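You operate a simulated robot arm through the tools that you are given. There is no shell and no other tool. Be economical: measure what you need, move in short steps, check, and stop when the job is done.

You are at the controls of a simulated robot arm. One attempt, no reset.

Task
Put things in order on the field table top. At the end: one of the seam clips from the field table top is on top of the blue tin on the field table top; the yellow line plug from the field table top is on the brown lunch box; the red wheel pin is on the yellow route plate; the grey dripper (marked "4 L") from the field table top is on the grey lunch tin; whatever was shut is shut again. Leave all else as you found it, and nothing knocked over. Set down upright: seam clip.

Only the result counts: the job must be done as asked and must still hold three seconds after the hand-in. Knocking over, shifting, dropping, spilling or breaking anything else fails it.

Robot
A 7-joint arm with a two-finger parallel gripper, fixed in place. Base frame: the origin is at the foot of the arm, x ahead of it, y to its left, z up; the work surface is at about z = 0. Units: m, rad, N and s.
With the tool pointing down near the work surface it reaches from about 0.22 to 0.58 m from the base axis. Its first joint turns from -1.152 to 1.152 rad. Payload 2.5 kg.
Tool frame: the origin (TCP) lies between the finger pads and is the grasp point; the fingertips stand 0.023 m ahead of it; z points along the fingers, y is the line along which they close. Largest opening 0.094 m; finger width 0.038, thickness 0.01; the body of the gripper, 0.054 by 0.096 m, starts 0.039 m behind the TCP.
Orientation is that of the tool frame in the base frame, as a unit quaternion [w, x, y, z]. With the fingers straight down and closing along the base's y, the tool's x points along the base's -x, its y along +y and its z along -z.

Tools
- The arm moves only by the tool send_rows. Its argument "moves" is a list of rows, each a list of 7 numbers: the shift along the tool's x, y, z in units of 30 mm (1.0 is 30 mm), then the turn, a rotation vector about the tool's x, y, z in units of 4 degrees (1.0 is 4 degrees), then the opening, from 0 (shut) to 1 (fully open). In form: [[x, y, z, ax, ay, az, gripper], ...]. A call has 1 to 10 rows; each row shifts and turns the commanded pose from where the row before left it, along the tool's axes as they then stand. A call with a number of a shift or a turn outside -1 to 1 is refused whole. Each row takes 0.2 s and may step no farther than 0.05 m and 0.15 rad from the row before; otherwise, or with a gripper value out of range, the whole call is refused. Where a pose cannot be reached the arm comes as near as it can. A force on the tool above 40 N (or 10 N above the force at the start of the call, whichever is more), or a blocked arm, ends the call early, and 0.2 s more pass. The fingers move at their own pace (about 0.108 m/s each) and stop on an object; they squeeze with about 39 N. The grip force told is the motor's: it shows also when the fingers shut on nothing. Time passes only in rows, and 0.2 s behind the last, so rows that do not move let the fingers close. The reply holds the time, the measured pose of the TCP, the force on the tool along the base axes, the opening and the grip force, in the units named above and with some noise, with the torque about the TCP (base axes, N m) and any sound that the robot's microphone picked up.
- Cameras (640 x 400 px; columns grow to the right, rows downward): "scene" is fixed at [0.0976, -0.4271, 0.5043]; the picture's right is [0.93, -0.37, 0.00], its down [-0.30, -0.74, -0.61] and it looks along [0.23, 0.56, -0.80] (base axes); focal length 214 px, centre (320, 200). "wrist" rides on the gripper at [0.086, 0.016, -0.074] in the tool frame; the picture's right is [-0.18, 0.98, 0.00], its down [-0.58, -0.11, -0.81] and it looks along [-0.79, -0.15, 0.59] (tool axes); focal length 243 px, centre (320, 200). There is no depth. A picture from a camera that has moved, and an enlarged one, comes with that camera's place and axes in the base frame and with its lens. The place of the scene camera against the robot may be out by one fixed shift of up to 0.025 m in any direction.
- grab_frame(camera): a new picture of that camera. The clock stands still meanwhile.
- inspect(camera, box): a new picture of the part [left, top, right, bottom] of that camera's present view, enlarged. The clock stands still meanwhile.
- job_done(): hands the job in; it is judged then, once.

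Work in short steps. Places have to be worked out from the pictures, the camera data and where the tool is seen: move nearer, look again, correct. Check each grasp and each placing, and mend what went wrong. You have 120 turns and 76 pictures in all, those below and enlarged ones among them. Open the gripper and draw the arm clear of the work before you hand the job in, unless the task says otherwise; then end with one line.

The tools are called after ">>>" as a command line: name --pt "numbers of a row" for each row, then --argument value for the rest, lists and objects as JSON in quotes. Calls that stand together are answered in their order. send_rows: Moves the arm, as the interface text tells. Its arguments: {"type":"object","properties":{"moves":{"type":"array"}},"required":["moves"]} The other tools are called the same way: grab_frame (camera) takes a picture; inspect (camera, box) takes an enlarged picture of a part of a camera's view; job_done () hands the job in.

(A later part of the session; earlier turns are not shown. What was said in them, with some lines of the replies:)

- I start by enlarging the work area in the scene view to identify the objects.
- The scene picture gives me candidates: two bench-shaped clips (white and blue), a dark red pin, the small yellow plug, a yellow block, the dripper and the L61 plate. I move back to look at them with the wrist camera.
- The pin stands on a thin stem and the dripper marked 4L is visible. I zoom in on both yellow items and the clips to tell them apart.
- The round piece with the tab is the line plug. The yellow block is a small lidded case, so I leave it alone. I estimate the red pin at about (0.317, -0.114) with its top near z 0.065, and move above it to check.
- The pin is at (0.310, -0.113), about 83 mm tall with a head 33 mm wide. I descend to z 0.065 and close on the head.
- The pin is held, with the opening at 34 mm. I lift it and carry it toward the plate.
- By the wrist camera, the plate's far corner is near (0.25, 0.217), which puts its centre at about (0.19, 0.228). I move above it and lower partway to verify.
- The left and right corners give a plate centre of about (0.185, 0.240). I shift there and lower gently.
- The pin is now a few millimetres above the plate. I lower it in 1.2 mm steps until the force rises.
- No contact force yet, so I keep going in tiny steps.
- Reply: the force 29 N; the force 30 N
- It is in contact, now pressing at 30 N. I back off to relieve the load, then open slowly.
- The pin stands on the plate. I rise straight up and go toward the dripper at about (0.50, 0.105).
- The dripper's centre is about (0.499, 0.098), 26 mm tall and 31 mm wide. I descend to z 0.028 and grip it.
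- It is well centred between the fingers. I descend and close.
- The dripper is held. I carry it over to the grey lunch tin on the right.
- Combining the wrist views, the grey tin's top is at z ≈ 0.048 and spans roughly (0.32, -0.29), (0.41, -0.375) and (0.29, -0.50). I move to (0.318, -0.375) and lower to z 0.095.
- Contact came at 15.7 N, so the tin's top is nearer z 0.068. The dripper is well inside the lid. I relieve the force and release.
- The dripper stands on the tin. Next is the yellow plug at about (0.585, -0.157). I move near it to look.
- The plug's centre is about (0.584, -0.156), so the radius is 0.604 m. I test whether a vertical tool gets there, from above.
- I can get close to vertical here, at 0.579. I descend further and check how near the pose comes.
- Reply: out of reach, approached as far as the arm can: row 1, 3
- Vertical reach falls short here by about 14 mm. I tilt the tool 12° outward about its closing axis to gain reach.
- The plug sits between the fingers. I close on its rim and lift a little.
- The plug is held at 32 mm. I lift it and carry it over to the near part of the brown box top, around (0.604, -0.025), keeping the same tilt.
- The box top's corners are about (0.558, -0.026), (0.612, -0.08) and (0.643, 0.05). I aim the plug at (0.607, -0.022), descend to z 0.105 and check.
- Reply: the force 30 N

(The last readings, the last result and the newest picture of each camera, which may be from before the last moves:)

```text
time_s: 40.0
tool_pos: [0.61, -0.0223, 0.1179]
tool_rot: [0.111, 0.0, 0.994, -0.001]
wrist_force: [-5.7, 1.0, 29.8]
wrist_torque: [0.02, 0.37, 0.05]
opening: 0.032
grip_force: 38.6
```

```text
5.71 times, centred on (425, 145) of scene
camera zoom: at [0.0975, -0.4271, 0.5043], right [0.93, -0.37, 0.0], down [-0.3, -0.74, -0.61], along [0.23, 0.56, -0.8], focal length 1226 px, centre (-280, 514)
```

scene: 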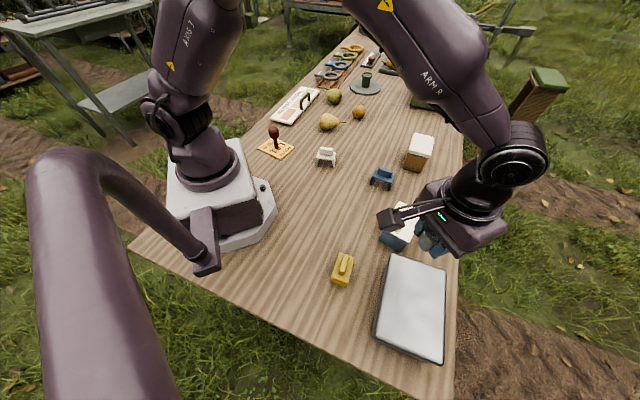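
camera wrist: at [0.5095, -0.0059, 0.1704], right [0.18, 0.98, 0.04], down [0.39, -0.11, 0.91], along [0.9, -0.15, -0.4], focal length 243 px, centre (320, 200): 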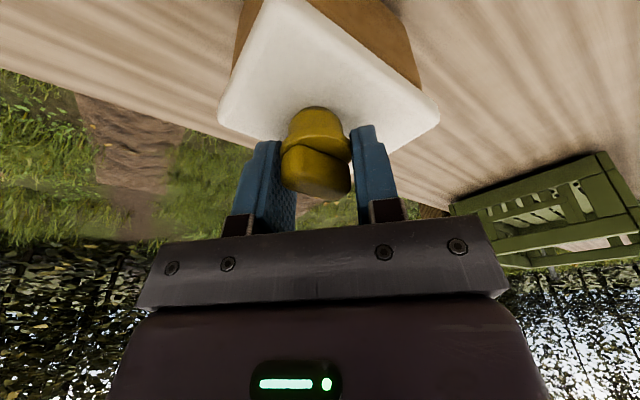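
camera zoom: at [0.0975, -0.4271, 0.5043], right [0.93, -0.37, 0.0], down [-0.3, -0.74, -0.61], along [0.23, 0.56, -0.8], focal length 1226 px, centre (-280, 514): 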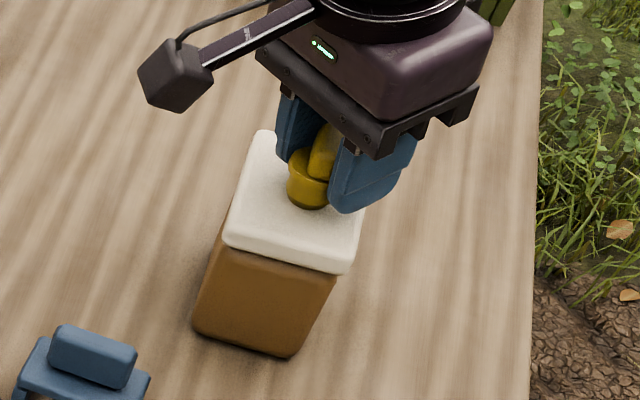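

Contact came early, so the box is about 85 mm tall. The plug now sits near the middle of the lid. I ease off the load.

>>> send_rows --pt "0 0 -0.04 0 0 0 0" --pt "0 0 0 0 0 0 0"

```text
time_s: 40.6
tool_pos: [0.6079, -0.0213, 0.1176]
tool_rot: [0.109, 0.0, 0.994, 0.0]
wrist_force: [9.3, 0.3, 21.8]
wrist_torque: [0.03, -0.09, 0.04]
opening: 0.0321
grip_force: 38.9
```

>>> send_rows --pt "-0.01 0 -0.05 0 0 0 0" --pt "0 0 0 0 0 0 0"

>>> send_rows --pt "-0.01 0 -0.04 0 0 0 0" --pt "0 0 0 0 0 0 0"

```text
time_s: 41.2
tool_pos: [0.6086, -0.0221, 0.1166]
tool_rot: [0.107, 0.001, 0.994, 0.0]
wrist_force: [5.1, 0.3, 18.9]
wrist_torque: [-0.01, -0.01, 0.0]
opening: 0.032
grip_force: 39.0
```

```text
time_s: 41.8
tool_pos: [0.6068, -0.0218, 0.1167]
tool_rot: [0.105, 0.0, 0.994, -0.001]
wrist_force: [3.7, 0.0, 15.4]
wrist_torque: [0.02, -0.04, 0.02]
opening: 0.0317
grip_force: 39.4
```

>>> send_rows --pt "-0.01 0 -0.06 0 0 0 0" --pt "0 0 0 0 0 0 0"

>>> send_rows --pt "-0.01 0 -0.05 0 0 0 0" --pt "0 0 0 0 0 0 0"

```text
time_s: 42.4
tool_pos: [0.607, -0.0229, 0.1162]
tool_rot: [0.103, 0.001, 0.995, 0.0]
wrist_force: [1.1, 0.1, 6.4]
wrist_torque: [-0.01, -0.02, 0.03]
opening: 0.0315
grip_force: 39.2
```

```text
time_s: 43.0
tool_pos: [0.607, -0.0226, 0.1197]
tool_rot: [0.103, 0.0, 0.995, 0.0]
wrist_force: [-1.1, -0.7, -0.2]
wrist_torque: [0.01, 0.01, -0.02]
opening: 0.0317
grip_force: 39.3
```

The load is gone and the plug may be a millimetre or two up. I lower slightly to touch before releasing, and look.

>>> send_rows --pt "0.01 0 0.05 0 0 0 0" --pt "0 0 0 0 0 0 0"

>>> inspect --camera "scene" --box '[400, 120, 450, 170]'

```text
time_s: 43.6
tool_pos: [0.6071, -0.0212, 0.1173]
tool_rot: [0.104, 0.0, 0.995, 0.0]
wrist_force: [0.4, 0.3, 0.5]
wrist_torque: [0.01, 0.01, 0.02]
opening: 0.0319
grip_force: 38.7
```

```text
8.00 times, centred on (425, 145) of scene
camera zoom: at [0.0976, -0.4271, 0.5043], right [0.93, -0.37, 0.0], down [-0.3, -0.74, -0.61], along [0.23, 0.56, -0.8], focal length 1716 px, centre (-520, 640)
```

zoom: 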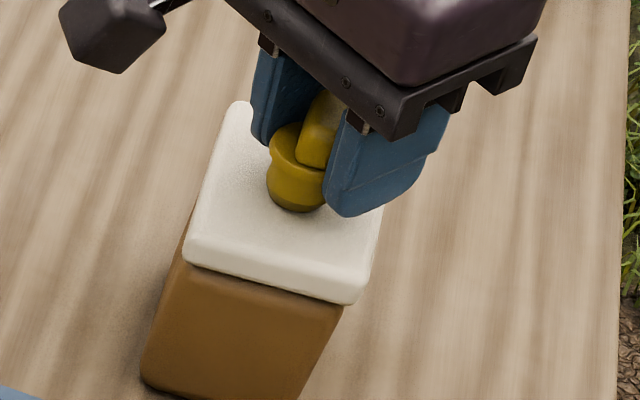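

The plug sits flat on the lid. I release, then rise straight up.

>>> send_rows --pt "0 0 0 0 0 0 0.37" --pt "0 0 0 0 0 0 0.45" --pt "0 0 0 0 0 0 0.7" --pt "0 0 0 0 0 0 1" --pt "0 0 0 0 0 0 1"

>>> send_rows --pt "-0.1 0 -0.5 0 0 0 1" --pt "-0.2 0 -0.95 0 0 0 1" --pt "-0.2 0 -0.95 0 0 0 1" --pt "0 0 -0.9 0 1 0 1" --pt "0.3 0 -0.5 0 1 0 1" --pt "0.5 0 0 0 1 0 1" --pt "0 0 0 0 0 0 1"

>>> grab_frame --camera "wrist"

>>> grab_frame --camera "scene"

```text
time_s: 44.8
tool_pos: [0.607, -0.0219, 0.1184]
tool_rot: [0.104, 0.0, 0.995, 0.0]
wrist_force: [0.2, -0.6, -0.5]
wrist_torque: [-0.06, 0.01, 0.01]
opening: 0.0941
grip_force: 0.0
```

```text
time_s: 46.4
tool_pos: [0.5762, -0.0229, 0.2306]
tool_rot: [0.0, -0.001, 1.0, -0.001]
wrist_force: [-0.7, 0.3, 0.1]
wrist_torque: [0.01, -0.04, -0.02]
opening: 0.0941
grip_force: 0.0
```

```text
34 pictures are left
camera wrist: at [0.4892, -0.0058, 0.3056], right [0.18, 0.98, 0.0], down [0.58, -0.11, 0.81], along [0.79, -0.15, -0.59], focal length 243 px, centre (320, 200)
```

wrist: 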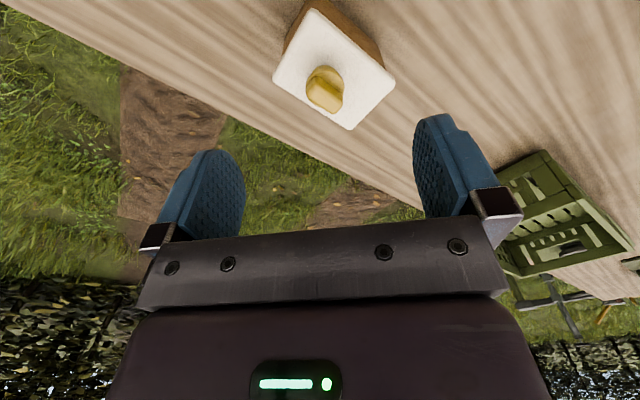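

```text
33 pictures are left
```

scene: 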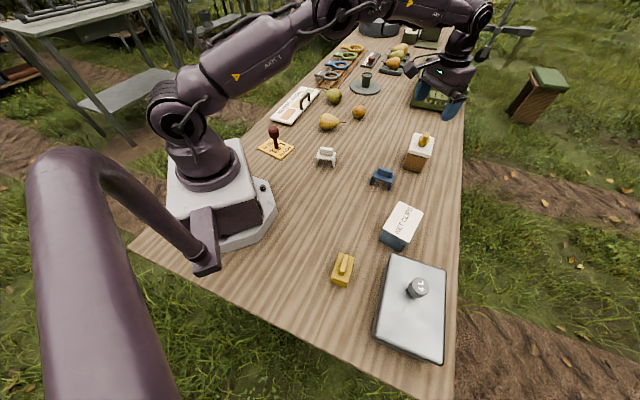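

The plug is on the box. Now the blue clip: I move back above it to look.

>>> send_rows --pt "0.97 -0.25 0 0 0 0 1" --pt "0.97 -0.25 0 0 0 0 1" --pt "0.97 -0.25 0 0 0 0 1" --pt "0.97 -0.25 0.5 0 0 0 1" --pt "0.97 -0.25 0.5 0 0 0 1" --pt "0 0 0.5 0 0 0 1"

>>> grab_frame --camera "wrist"

>>> inspect --camera "wrist" --box '[240, 0, 400, 100]'

```text
time_s: 47.8
tool_pos: [0.4285, -0.0597, 0.1859]
tool_rot: [0.0, 0.0, 1.0, 0.0]
wrist_force: [0.2, -0.7, 0.3]
wrist_torque: [0.02, -0.02, -0.02]
opening: 0.0938
grip_force: 0.0
```

```text
32 pictures are left
camera wrist: at [0.3422, -0.0434, 0.2593], right [0.18, 0.98, 0.0], down [0.58, -0.11, 0.81], along [0.79, -0.15, -0.59], focal length 243 px, centre (320, 200)
```

wrist: 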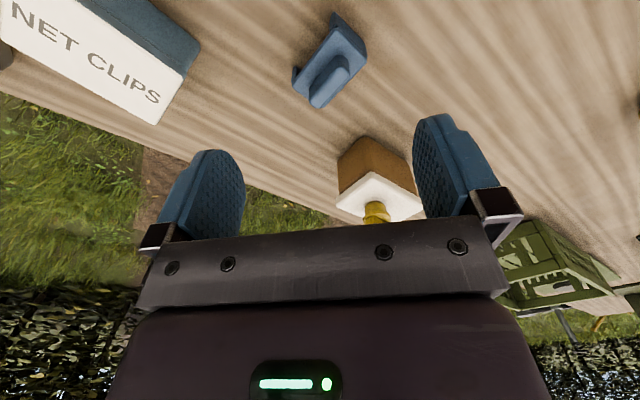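

```text
4.00 times, centred on (320, 50) of wrist
camera zoom: at [0.3422, -0.0434, 0.2593], right [0.18, 0.98, 0.0], down [0.58, -0.11, 0.81], along [0.79, -0.15, -0.59], focal length 970 px, centre (320, 800)
```

zoom: 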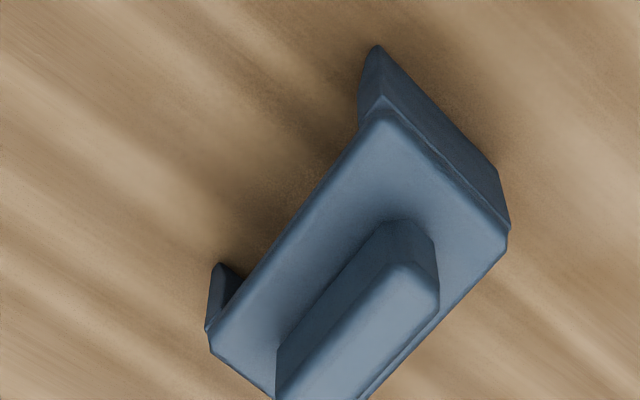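

The clip's centre is about (0.450, -0.055), with its long axis at about -50°. It is 60 x 39 mm with the plate near z 0.037. I turn the tool by -50° in base so it closes across the short side, centred above the clip.

>>> send_rows --pt "-0.72 0.15 0 0 0 0 1" --pt "0 0 0 0 0 1 1" --pt "0 0 0 0 0 1 1" --pt "0 0 0 0 0 1 1" --pt "0 0 0 0 0 1 1" --pt "0 0 0 0 0 1 1" --pt "0 0 0 0 0 1 1" --pt "0 0 0 0 0 1 1" --pt "0 0 0 0 0 1 1" --pt "0 0 0 0 0 1 1"

>>> send_rows --pt "0 0 0.5 0 0 1 1" --pt "0 0 0.5 0 0 1 1" --pt "0 0 0.5 0 0 1 1" --pt "0 0 0.5 0 0 0.5 1" --pt "0 0 0 0 0 0 1"

>>> grab_frame --camera "wrist"

```text
time_s: 50.0
tool_pos: [0.4526, -0.0546, 0.1861]
tool_rot: [0.0, 0.31, 0.951, 0.0]
wrist_force: [-0.2, 0.7, 0.2]
wrist_torque: [0.01, 0.0, 0.01]
opening: 0.0939
grip_force: 0.2
```

```text
time_s: 51.2
tool_pos: [0.4525, -0.0552, 0.1252]
tool_rot: [0.0, 0.423, 0.906, 0.001]
wrist_force: [1.4, -0.2, 0.4]
wrist_torque: [-0.01, 0.0, 0.0]
opening: 0.094
grip_force: 0.0
```

```text
30 pictures are left
camera wrist: at [0.409, 0.0222, 0.1993], right [0.87, 0.49, 0.0], down [0.29, -0.52, 0.81], along [0.39, -0.7, -0.59], focal length 243 px, centre (320, 200)
```

wrist: 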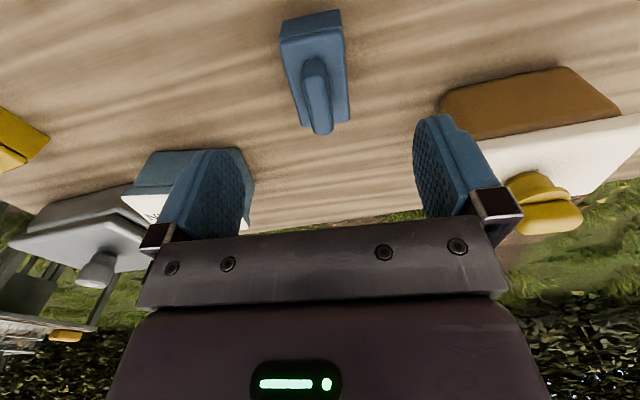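

Tool and clip are aligned and centred. I descend to z 0.042 and close across the plate.

>>> send_rows --pt "0.05 -0.06 0.9 0 0 0 1" --pt "0 0 0.9 0 0 0 1" --pt "0 0 0.5 0 0 0 1" --pt "0 0 0.45 0 0 0 1" --pt "0 0 0 0 0 0 1"

>>> grab_frame --camera "wrist"

```text
time_s: 52.4
tool_pos: [0.4503, -0.0545, 0.0435]
tool_rot: [0.0, 0.422, 0.906, 0.0]
wrist_force: [0.1, -0.4, -0.1]
wrist_torque: [-0.03, 0.0, 0.0]
opening: 0.094
grip_force: 0.0
```

```text
29 pictures are left
camera wrist: at [0.4063, 0.0224, 0.1174], right [0.87, 0.49, 0.0], down [0.29, -0.52, 0.81], along [0.4, -0.7, -0.59], focal length 243 px, centre (320, 200)
```

wrist: 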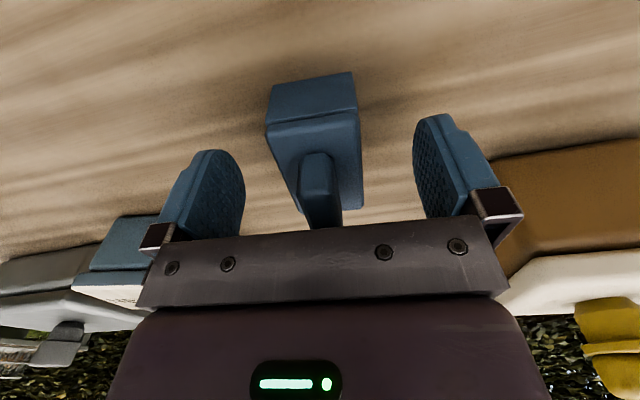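

>>> send_rows --pt "0 0 0 0 0 0 0.55" --pt "0 0 0 0 0 0 0" --pt "0 0 0 0 0 0 0" --pt "0 0 0 0 0 0 0"

>>> send_rows --pt "0 0 -1 0 0 0 0" --pt "0 0 -1 0 0 0 0" --pt "0 0 -1 0 0 0 0" --pt "0 0 -1 0 0 0 0" --pt "0 0 -1 0 0 0 0"

>>> grab_frame --camera "wrist"

```text
time_s: 53.4
tool_pos: [0.4492, -0.0545, 0.0428]
tool_rot: [0.0, 0.423, 0.906, 0.0]
wrist_force: [0.3, 0.4, 0.7]
wrist_torque: [0.01, 0.0, -0.01]
opening: 0.039
grip_force: 39.2
```

```text
time_s: 54.6
tool_pos: [0.4504, -0.0558, 0.1933]
tool_rot: [0.0, 0.422, 0.906, 0.0]
wrist_force: [-0.4, 0.5, 0.0]
wrist_torque: [-0.02, 0.0, 0.03]
opening: 0.0388
grip_force: 38.9
```

```text
28 pictures are left
camera wrist: at [0.4063, 0.0212, 0.2685], right [0.87, 0.49, 0.0], down [0.29, -0.52, 0.81], along [0.4, -0.7, -0.59], focal length 243 px, centre (320, 200)
```

wrist: 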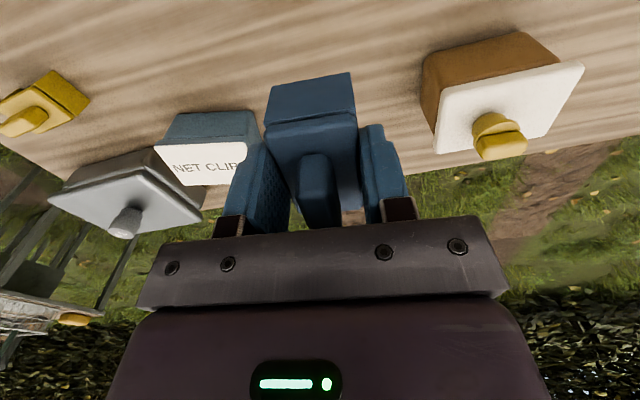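

The clip is held at 39 mm. I turn it +82° to line up with the tin's long axis at about 32°.

>>> send_rows --pt "0 0 -0.2 0 0 -1 0" --pt "0 0 -0.2 0 0 -1 0" --pt "0 0 -0.2 0 0 -1 0" --pt "0 0 0 0 0 -1 0" --pt "0 0 0 0 0 -1 0" --pt "0 0 0 0 0 -1 0" --pt "0 0 0 0 0 -1 0" --pt "0 0 0 0 0 -1 0" --pt "0 0 0 0 0 -1 0" --pt "0 0 0 0 0 -1 0"

>>> send_rows --pt "0 0 0 0 0 -1 0" --pt "0 0 0 0 0 -1 0" --pt "0 0 0 0 0 -1 0" --pt "0 0 0 0 0 -1 0" --pt "0 0 0 0 0 -1 0" --pt "0 0 0 0 0 -1 0" --pt "0 0 0 0 0 -1 0" --pt "0 0 0 0 0 -1 0" --pt "0 0 0 0 0 -1 0" --pt "0 0 0 0 0 -1 0"

```text
time_s: 56.8
tool_pos: [0.4482, -0.0534, 0.2104]
tool_rot: [0.001, 0.086, 0.996, 0.0]
wrist_force: [0.0, -0.6, -0.3]
wrist_torque: [-0.01, 0.02, -0.04]
opening: 0.0391
grip_force: 39.5
```

```text
time_s: 59.0
tool_pos: [0.4491, -0.0539, 0.2115]
tool_rot: [0.0, -0.26, 0.966, 0.0]
wrist_force: [-0.2, 0.0, 0.5]
wrist_torque: [0.02, 0.0, -0.02]
opening: 0.039
grip_force: 39.4
```

>>> send_rows --pt "0.9 -0.75 0 0 0 0 0" --pt "0.9 -0.75 0 0 0 0 0" --pt "0.9 -0.75 0 0 0 0 0" --pt "0.9 -0.75 0 0 0 0 0" --pt "0.9 -0.75 0 0 0 0 0" --pt "0 0 0 0 0 0 0"

>>> grab_frame --camera "wrist"

>>> inspect --camera "scene" --box '[350, 150, 470, 270]'

```text
time_s: 60.4
tool_pos: [0.3884, -0.2165, 0.2103]
tool_rot: [0.0, -0.259, 0.966, -0.001]
wrist_force: [-0.3, -0.2, 0.2]
wrist_torque: [0.01, -0.02, 0.0]
opening: 0.0388
grip_force: 39.1
```

```text
27 pictures are left
camera wrist: at [0.3047, -0.2474, 0.2842], right [-0.33, 0.94, 0.0], down [0.56, 0.2, 0.81], along [0.76, 0.27, -0.59], focal length 243 px, centre (320, 200)
```

wrist: 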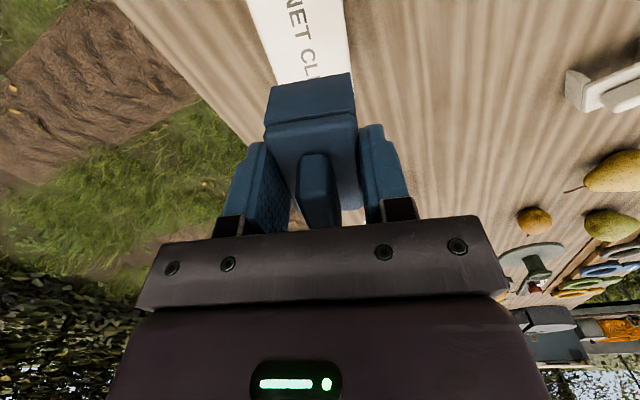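

```text
3.33 times, centred on (410, 210) of scene
camera zoom: at [0.0976, -0.4272, 0.5043], right [0.93, -0.37, 0.0], down [-0.3, -0.74, -0.61], along [0.23, 0.56, -0.8], focal length 715 px, centre (20, 167)
```

zoom: 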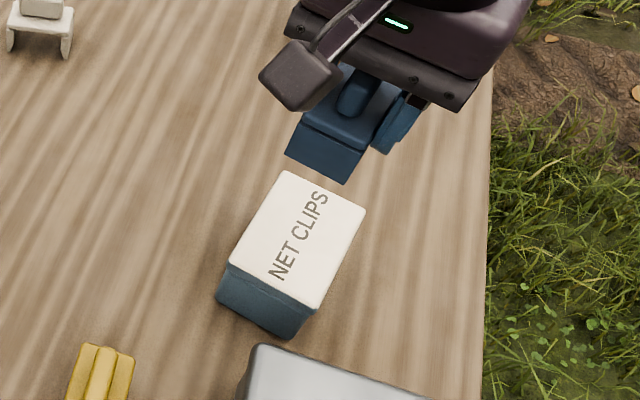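

The tin's long axis is at about 31° and the tool is aligned with it at 30°. The tin centre is about (0.391, -0.229). I shift over it and descend to z 0.14, then look.

>>> send_rows --pt "0.13 -0.4 0 0 0 0 0" --pt "0 0 0.8 0 0 0 0" --pt "0 0 0.8 0 0 0 0" --pt "0 0 0.73 0 0 0 0" --pt "0 0 0 0 0 0 0"

>>> grab_frame --camera "wrist"

>>> inspect --camera "scene" --box '[350, 170, 450, 260]'

```text
time_s: 61.6
tool_pos: [0.39, -0.2304, 0.1415]
tool_rot: [0.0, -0.259, 0.966, 0.0]
wrist_force: [-0.5, -0.5, -0.4]
wrist_torque: [0.0, -0.02, -0.02]
opening: 0.0389
grip_force: 38.7
```

```text
25 pictures are left
camera wrist: at [0.3074, -0.2606, 0.2151], right [-0.33, 0.94, 0.0], down [0.56, 0.2, 0.81], along [0.76, 0.27, -0.59], focal length 243 px, centre (320, 200)
```

wrist: 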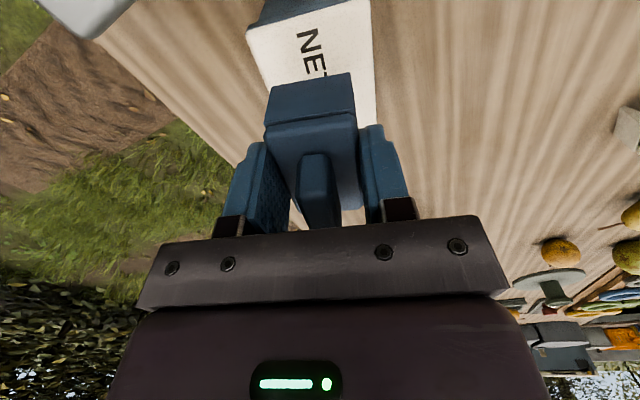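

```text
4.44 times, centred on (400, 215) of scene
camera zoom: at [0.0976, -0.4271, 0.5043], right [0.93, -0.37, 0.0], down [-0.3, -0.74, -0.61], along [0.23, 0.56, -0.8], focal length 953 px, centre (-36, 133)
```

zoom: 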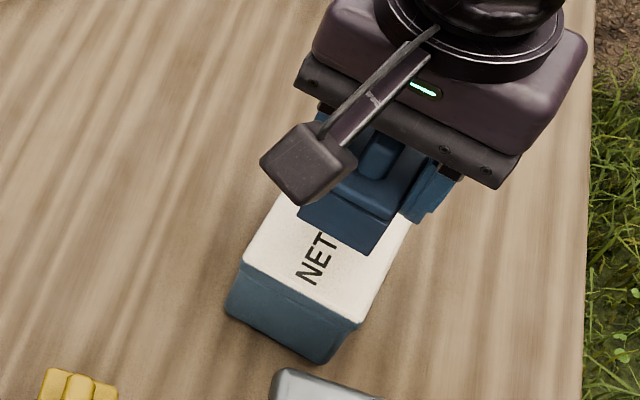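

The centre checks out within a couple of millimetres. I descend in small steps and watch the force.

>>> send_rows --pt "0 0 0.2 0 0 0 0" --pt "0 0 0.15 0 0 0 0" --pt "0 0 0 0 0 0 0"

>>> send_rows --pt "0 0 0.1 0 0 0 0" --pt "0 0 0 0 0 0 0"

>>> send_rows --pt "0 0 0.08 0 0 0 0" --pt "0 0 0 0 0 0 0"

>>> send_rows --pt "0 0 0.06 0 0 0 0" --pt "0 0 0 0 0 0 0"

```text
time_s: 62.4
tool_pos: [0.3909, -0.2316, 0.1307]
tool_rot: [0.0, -0.259, 0.966, 0.0]
wrist_force: [-0.4, -0.1, -0.2]
wrist_torque: [-0.02, -0.01, -0.02]
opening: 0.039
grip_force: 38.7
```

```text
time_s: 63.0
tool_pos: [0.392, -0.232, 0.127]
tool_rot: [0.0, -0.259, 0.966, -0.001]
wrist_force: [0.0, -0.1, -0.4]
wrist_torque: [0.03, -0.01, 0.02]
opening: 0.0389
grip_force: 38.9
```

```text
time_s: 63.6
tool_pos: [0.3915, -0.2322, 0.1264]
tool_rot: [-0.001, -0.258, 0.966, 0.0]
wrist_force: [0.4, 1.1, -1.0]
wrist_torque: [0.02, -0.04, -0.02]
opening: 0.0392
grip_force: 38.9
```

```text
time_s: 64.2
tool_pos: [0.3904, -0.2325, 0.1231]
tool_rot: [0.0, -0.258, 0.966, 0.001]
wrist_force: [-0.1, -0.5, 0.0]
wrist_torque: [0.01, -0.01, -0.01]
opening: 0.0388
grip_force: 39.3
```

No contact yet, so I look from the side to judge the gap.

>>> inspect --camera "scene" --box '[370, 180, 440, 250]'

```text
5.71 times, centred on (405, 215) of scene
camera zoom: at [0.0976, -0.4271, 0.5043], right [0.93, -0.37, 0.0], down [-0.3, -0.74, -0.61], along [0.23, 0.56, -0.8], focal length 1226 px, centre (-166, 114)
```

zoom: 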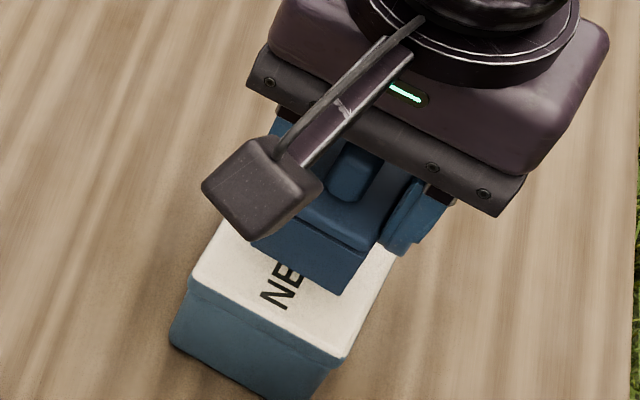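

>>> send_rows --pt "0 0 0.1 0 0 0 0" --pt "0 0 0 0 0 0 0"

>>> send_rows --pt "0 0 0.08 0 0 0 0" --pt "0 0 0 0 0 0 0"

>>> send_rows --pt "0 0 0.08 0 0 0 0" --pt "0 0 0 0 0 0 0"

>>> send_rows --pt "0 0 0.06 0 0 0 0" --pt "0 0 0 0 0 0 0"

```text
time_s: 64.8
tool_pos: [0.3909, -0.2325, 0.1201]
tool_rot: [0.0, -0.258, 0.966, -0.001]
wrist_force: [-0.3, 0.6, 0.8]
wrist_torque: [-0.01, 0.03, 0.02]
opening: 0.039
grip_force: 39.6
```

```text
time_s: 65.4
tool_pos: [0.3913, -0.2313, 0.1187]
tool_rot: [0.0, -0.258, 0.966, -0.001]
wrist_force: [-0.6, -0.2, 0.0]
wrist_torque: [0.0, 0.0, 0.01]
opening: 0.0389
grip_force: 38.9
```

```text
time_s: 66.0
tool_pos: [0.3919, -0.2305, 0.1163]
tool_rot: [0.0, -0.259, 0.966, 0.0]
wrist_force: [-0.4, 0.9, -0.9]
wrist_torque: [0.0, 0.03, 0.0]
opening: 0.0392
grip_force: 38.4
```

```text
time_s: 66.6
tool_pos: [0.3919, -0.2317, 0.1146]
tool_rot: [0.0, -0.259, 0.966, 0.0]
wrist_force: [-0.5, -0.5, -0.1]
wrist_torque: [0.0, -0.02, -0.03]
opening: 0.0392
grip_force: 39.0
```

Still free at z 0.1146, so I keep stepping down.

>>> send_rows --pt "0 0 0.08 0 0 0 0" --pt "0 0 0 0 0 0 0"

>>> send_rows --pt "0 0 0.06 0 0 0 0" --pt "0 0 0 0 0 0 0"

>>> send_rows --pt "0 0 0.06 0 0 0 0" --pt "0 0 0 0 0 0 0"

>>> inspect --camera "scene" --box '[370, 190, 430, 250]'

```text
time_s: 67.2
tool_pos: [0.3903, -0.2323, 0.1109]
tool_rot: [0.001, -0.259, 0.966, 0.0]
wrist_force: [0.1, 0.5, -1.3]
wrist_torque: [0.02, -0.03, -0.01]
opening: 0.039
grip_force: 39.1
```

```text
time_s: 67.8
tool_pos: [0.3897, -0.2315, 0.1097]
tool_rot: [0.0, -0.259, 0.966, 0.0]
wrist_force: [-0.2, 0.2, 0.1]
wrist_torque: [0.0, -0.03, 0.03]
opening: 0.0391
grip_force: 38.6
```

```text
time_s: 68.4
tool_pos: [0.3921, -0.2311, 0.1094]
tool_rot: [0.001, -0.259, 0.966, -0.001]
wrist_force: [-4.2, 1.7, 17.4]
wrist_torque: [0.43, -0.13, 0.1]
opening: 0.0389
grip_force: 38.9
```

```text
6.67 times, centred on (400, 220) of scene
camera zoom: at [0.0976, -0.4271, 0.5043], right [0.93, -0.37, 0.0], down [-0.3, -0.74, -0.61], along [0.23, 0.56, -0.8], focal length 1430 px, centre (-213, 67)
```

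zoom: 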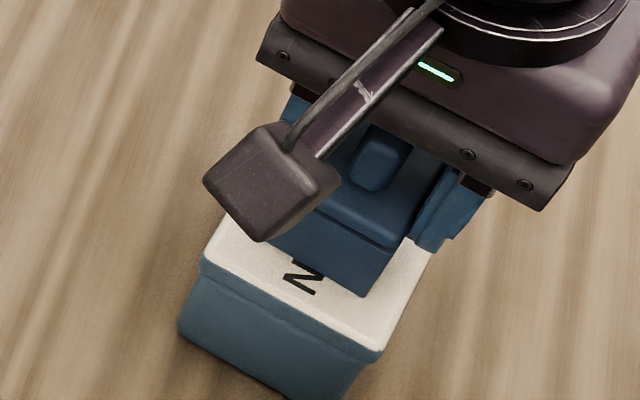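

Contact at z 0.109. All legs are over the lid. I ease off slightly and release.

>>> send_rows --pt "0 0 -0.04 0 0 0 0" --pt "0 0 0 0 0 0 0"

```text
time_s: 69.0
tool_pos: [0.391, -0.2324, 0.1097]
tool_rot: [0.001, -0.257, 0.966, 0.0]
wrist_force: [1.5, 0.2, 10.9]
wrist_torque: [0.16, -0.3, -0.02]
opening: 0.0391
grip_force: 39.0
```

>>> send_rows --pt "0 0 -0.03 0 0 0 0" --pt "0 0 0 0 0 0 0"

```text
time_s: 69.6
tool_pos: [0.392, -0.2319, 0.1101]
tool_rot: [0.0, -0.259, 0.966, 0.0]
wrist_force: [1.4, -1.0, 4.1]
wrist_torque: [-0.02, -0.17, -0.03]
opening: 0.0388
grip_force: 39.3
```

>>> send_rows --pt "0 0 -0.015 0 0 0 0" --pt "0 0 0 0 0 0 0.44" --pt "0 0 0 0 0 0 0.5" --pt "0 0 0 0 0 0 0.65" --pt "0 0 0 0 0 0 0.8" --pt "0 0 0 0 0 0 0.8"

>>> send_rows --pt "0 0 -0.5 0 0 0 0.8" --pt "0 0 -0.9 0 0 0 0.8" --pt "0 0 -1 0 0 0 0.8" --pt "0 0 -1 0 0 0 0.8" --pt "0 0 -0.8 0 0 0 0.8"

>>> grab_frame --camera "wrist"

>>> inspect --camera "scene" --box '[370, 180, 440, 250]'

```text
time_s: 71.0
tool_pos: [0.3913, -0.2317, 0.1099]
tool_rot: [-0.001, -0.259, 0.966, 0.0]
wrist_force: [-0.1, 0.5, 0.8]
wrist_torque: [-0.04, -0.01, -0.03]
opening: 0.0752
grip_force: 0.1
```

```text
time_s: 72.2
tool_pos: [0.3915, -0.2325, 0.2357]
tool_rot: [0.0, -0.258, 0.966, -0.001]
wrist_force: [0.0, 0.4, 0.2]
wrist_torque: [0.0, -0.03, -0.01]
opening: 0.0752
grip_force: 0.1
```

```text
21 pictures are left
camera wrist: at [0.308, -0.2616, 0.3103], right [-0.33, 0.94, 0.0], down [0.56, 0.2, 0.81], along [0.76, 0.27, -0.59], focal length 243 px, centre (320, 200)
```

wrist: 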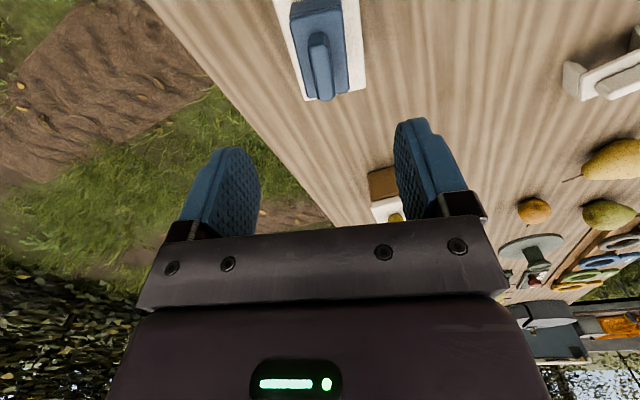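

```text
5.71 times, centred on (405, 215) of scene
camera zoom: at [0.0976, -0.4271, 0.5043], right [0.93, -0.37, 0.0], down [-0.3, -0.74, -0.61], along [0.23, 0.56, -0.8], focal length 1226 px, centre (-166, 114)
```

zoom: 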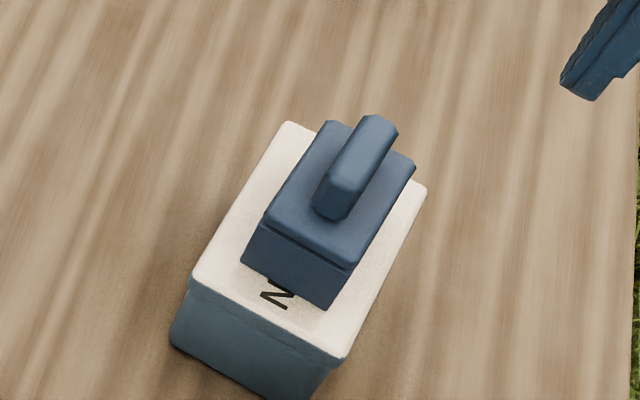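

The clip stands upright on the blue tin. I draw the arm clear and take a final scene picture.

>>> send_rows --pt "0 0.6 -0.9 0 0 0 1" --pt "0 0.8 -0.9 0 0 0 1" --pt "0 0.8 0 0 0 0 1" --pt "0 0.8 0 0 0 0 1" --pt "0 0 0 0 0 0 1"

>>> grab_frame --camera "scene"

>>> inspect --camera "scene" --box '[250, 110, 460, 320]'

```text
time_s: 73.4
tool_pos: [0.3455, -0.1542, 0.2913]
tool_rot: [0.001, -0.258, 0.966, -0.001]
wrist_force: [1.1, 0.4, 0.4]
wrist_torque: [0.02, 0.01, 0.03]
opening: 0.0939
grip_force: 0.1
```

```text
19 pictures are left
```

scene: 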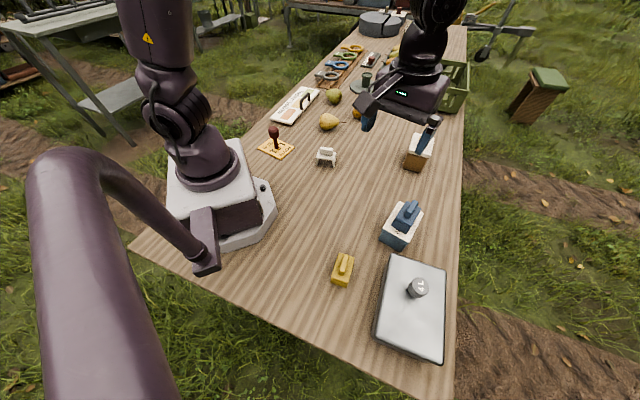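

```text
1.90 times, centred on (355, 215) of scene
camera zoom: at [0.0976, -0.4271, 0.5043], right [0.93, -0.37, 0.0], down [-0.3, -0.74, -0.61], along [0.23, 0.56, -0.8], focal length 408 px, centre (253, 171)
```

zoom: 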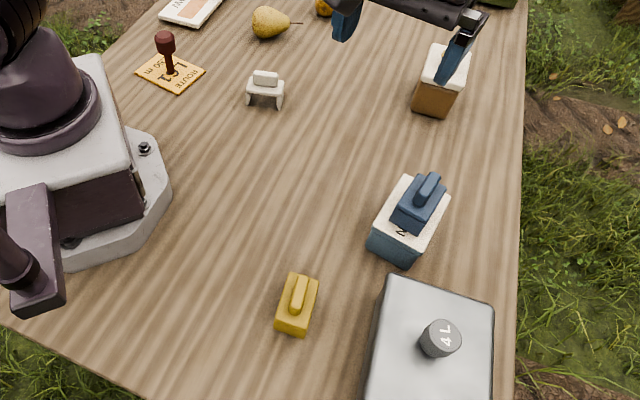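

Everything requested is in place: pin on the plate, dripper on the grey tin, plug on the brown box and clip upright on the blue tin. The arm is clear with the gripper open, so I hand in.

>>> job_done

```text
The job is handed in.
```

The job is handed in: the blue seam clip is upright on the blue tin, the yellow line plug is on the brown lunch box, the red wheel pin is on the yellow route plate, and the "4 L" dripper is on the grey lunch tin; nothing was opened, and nothing else looks moved in the last picture.
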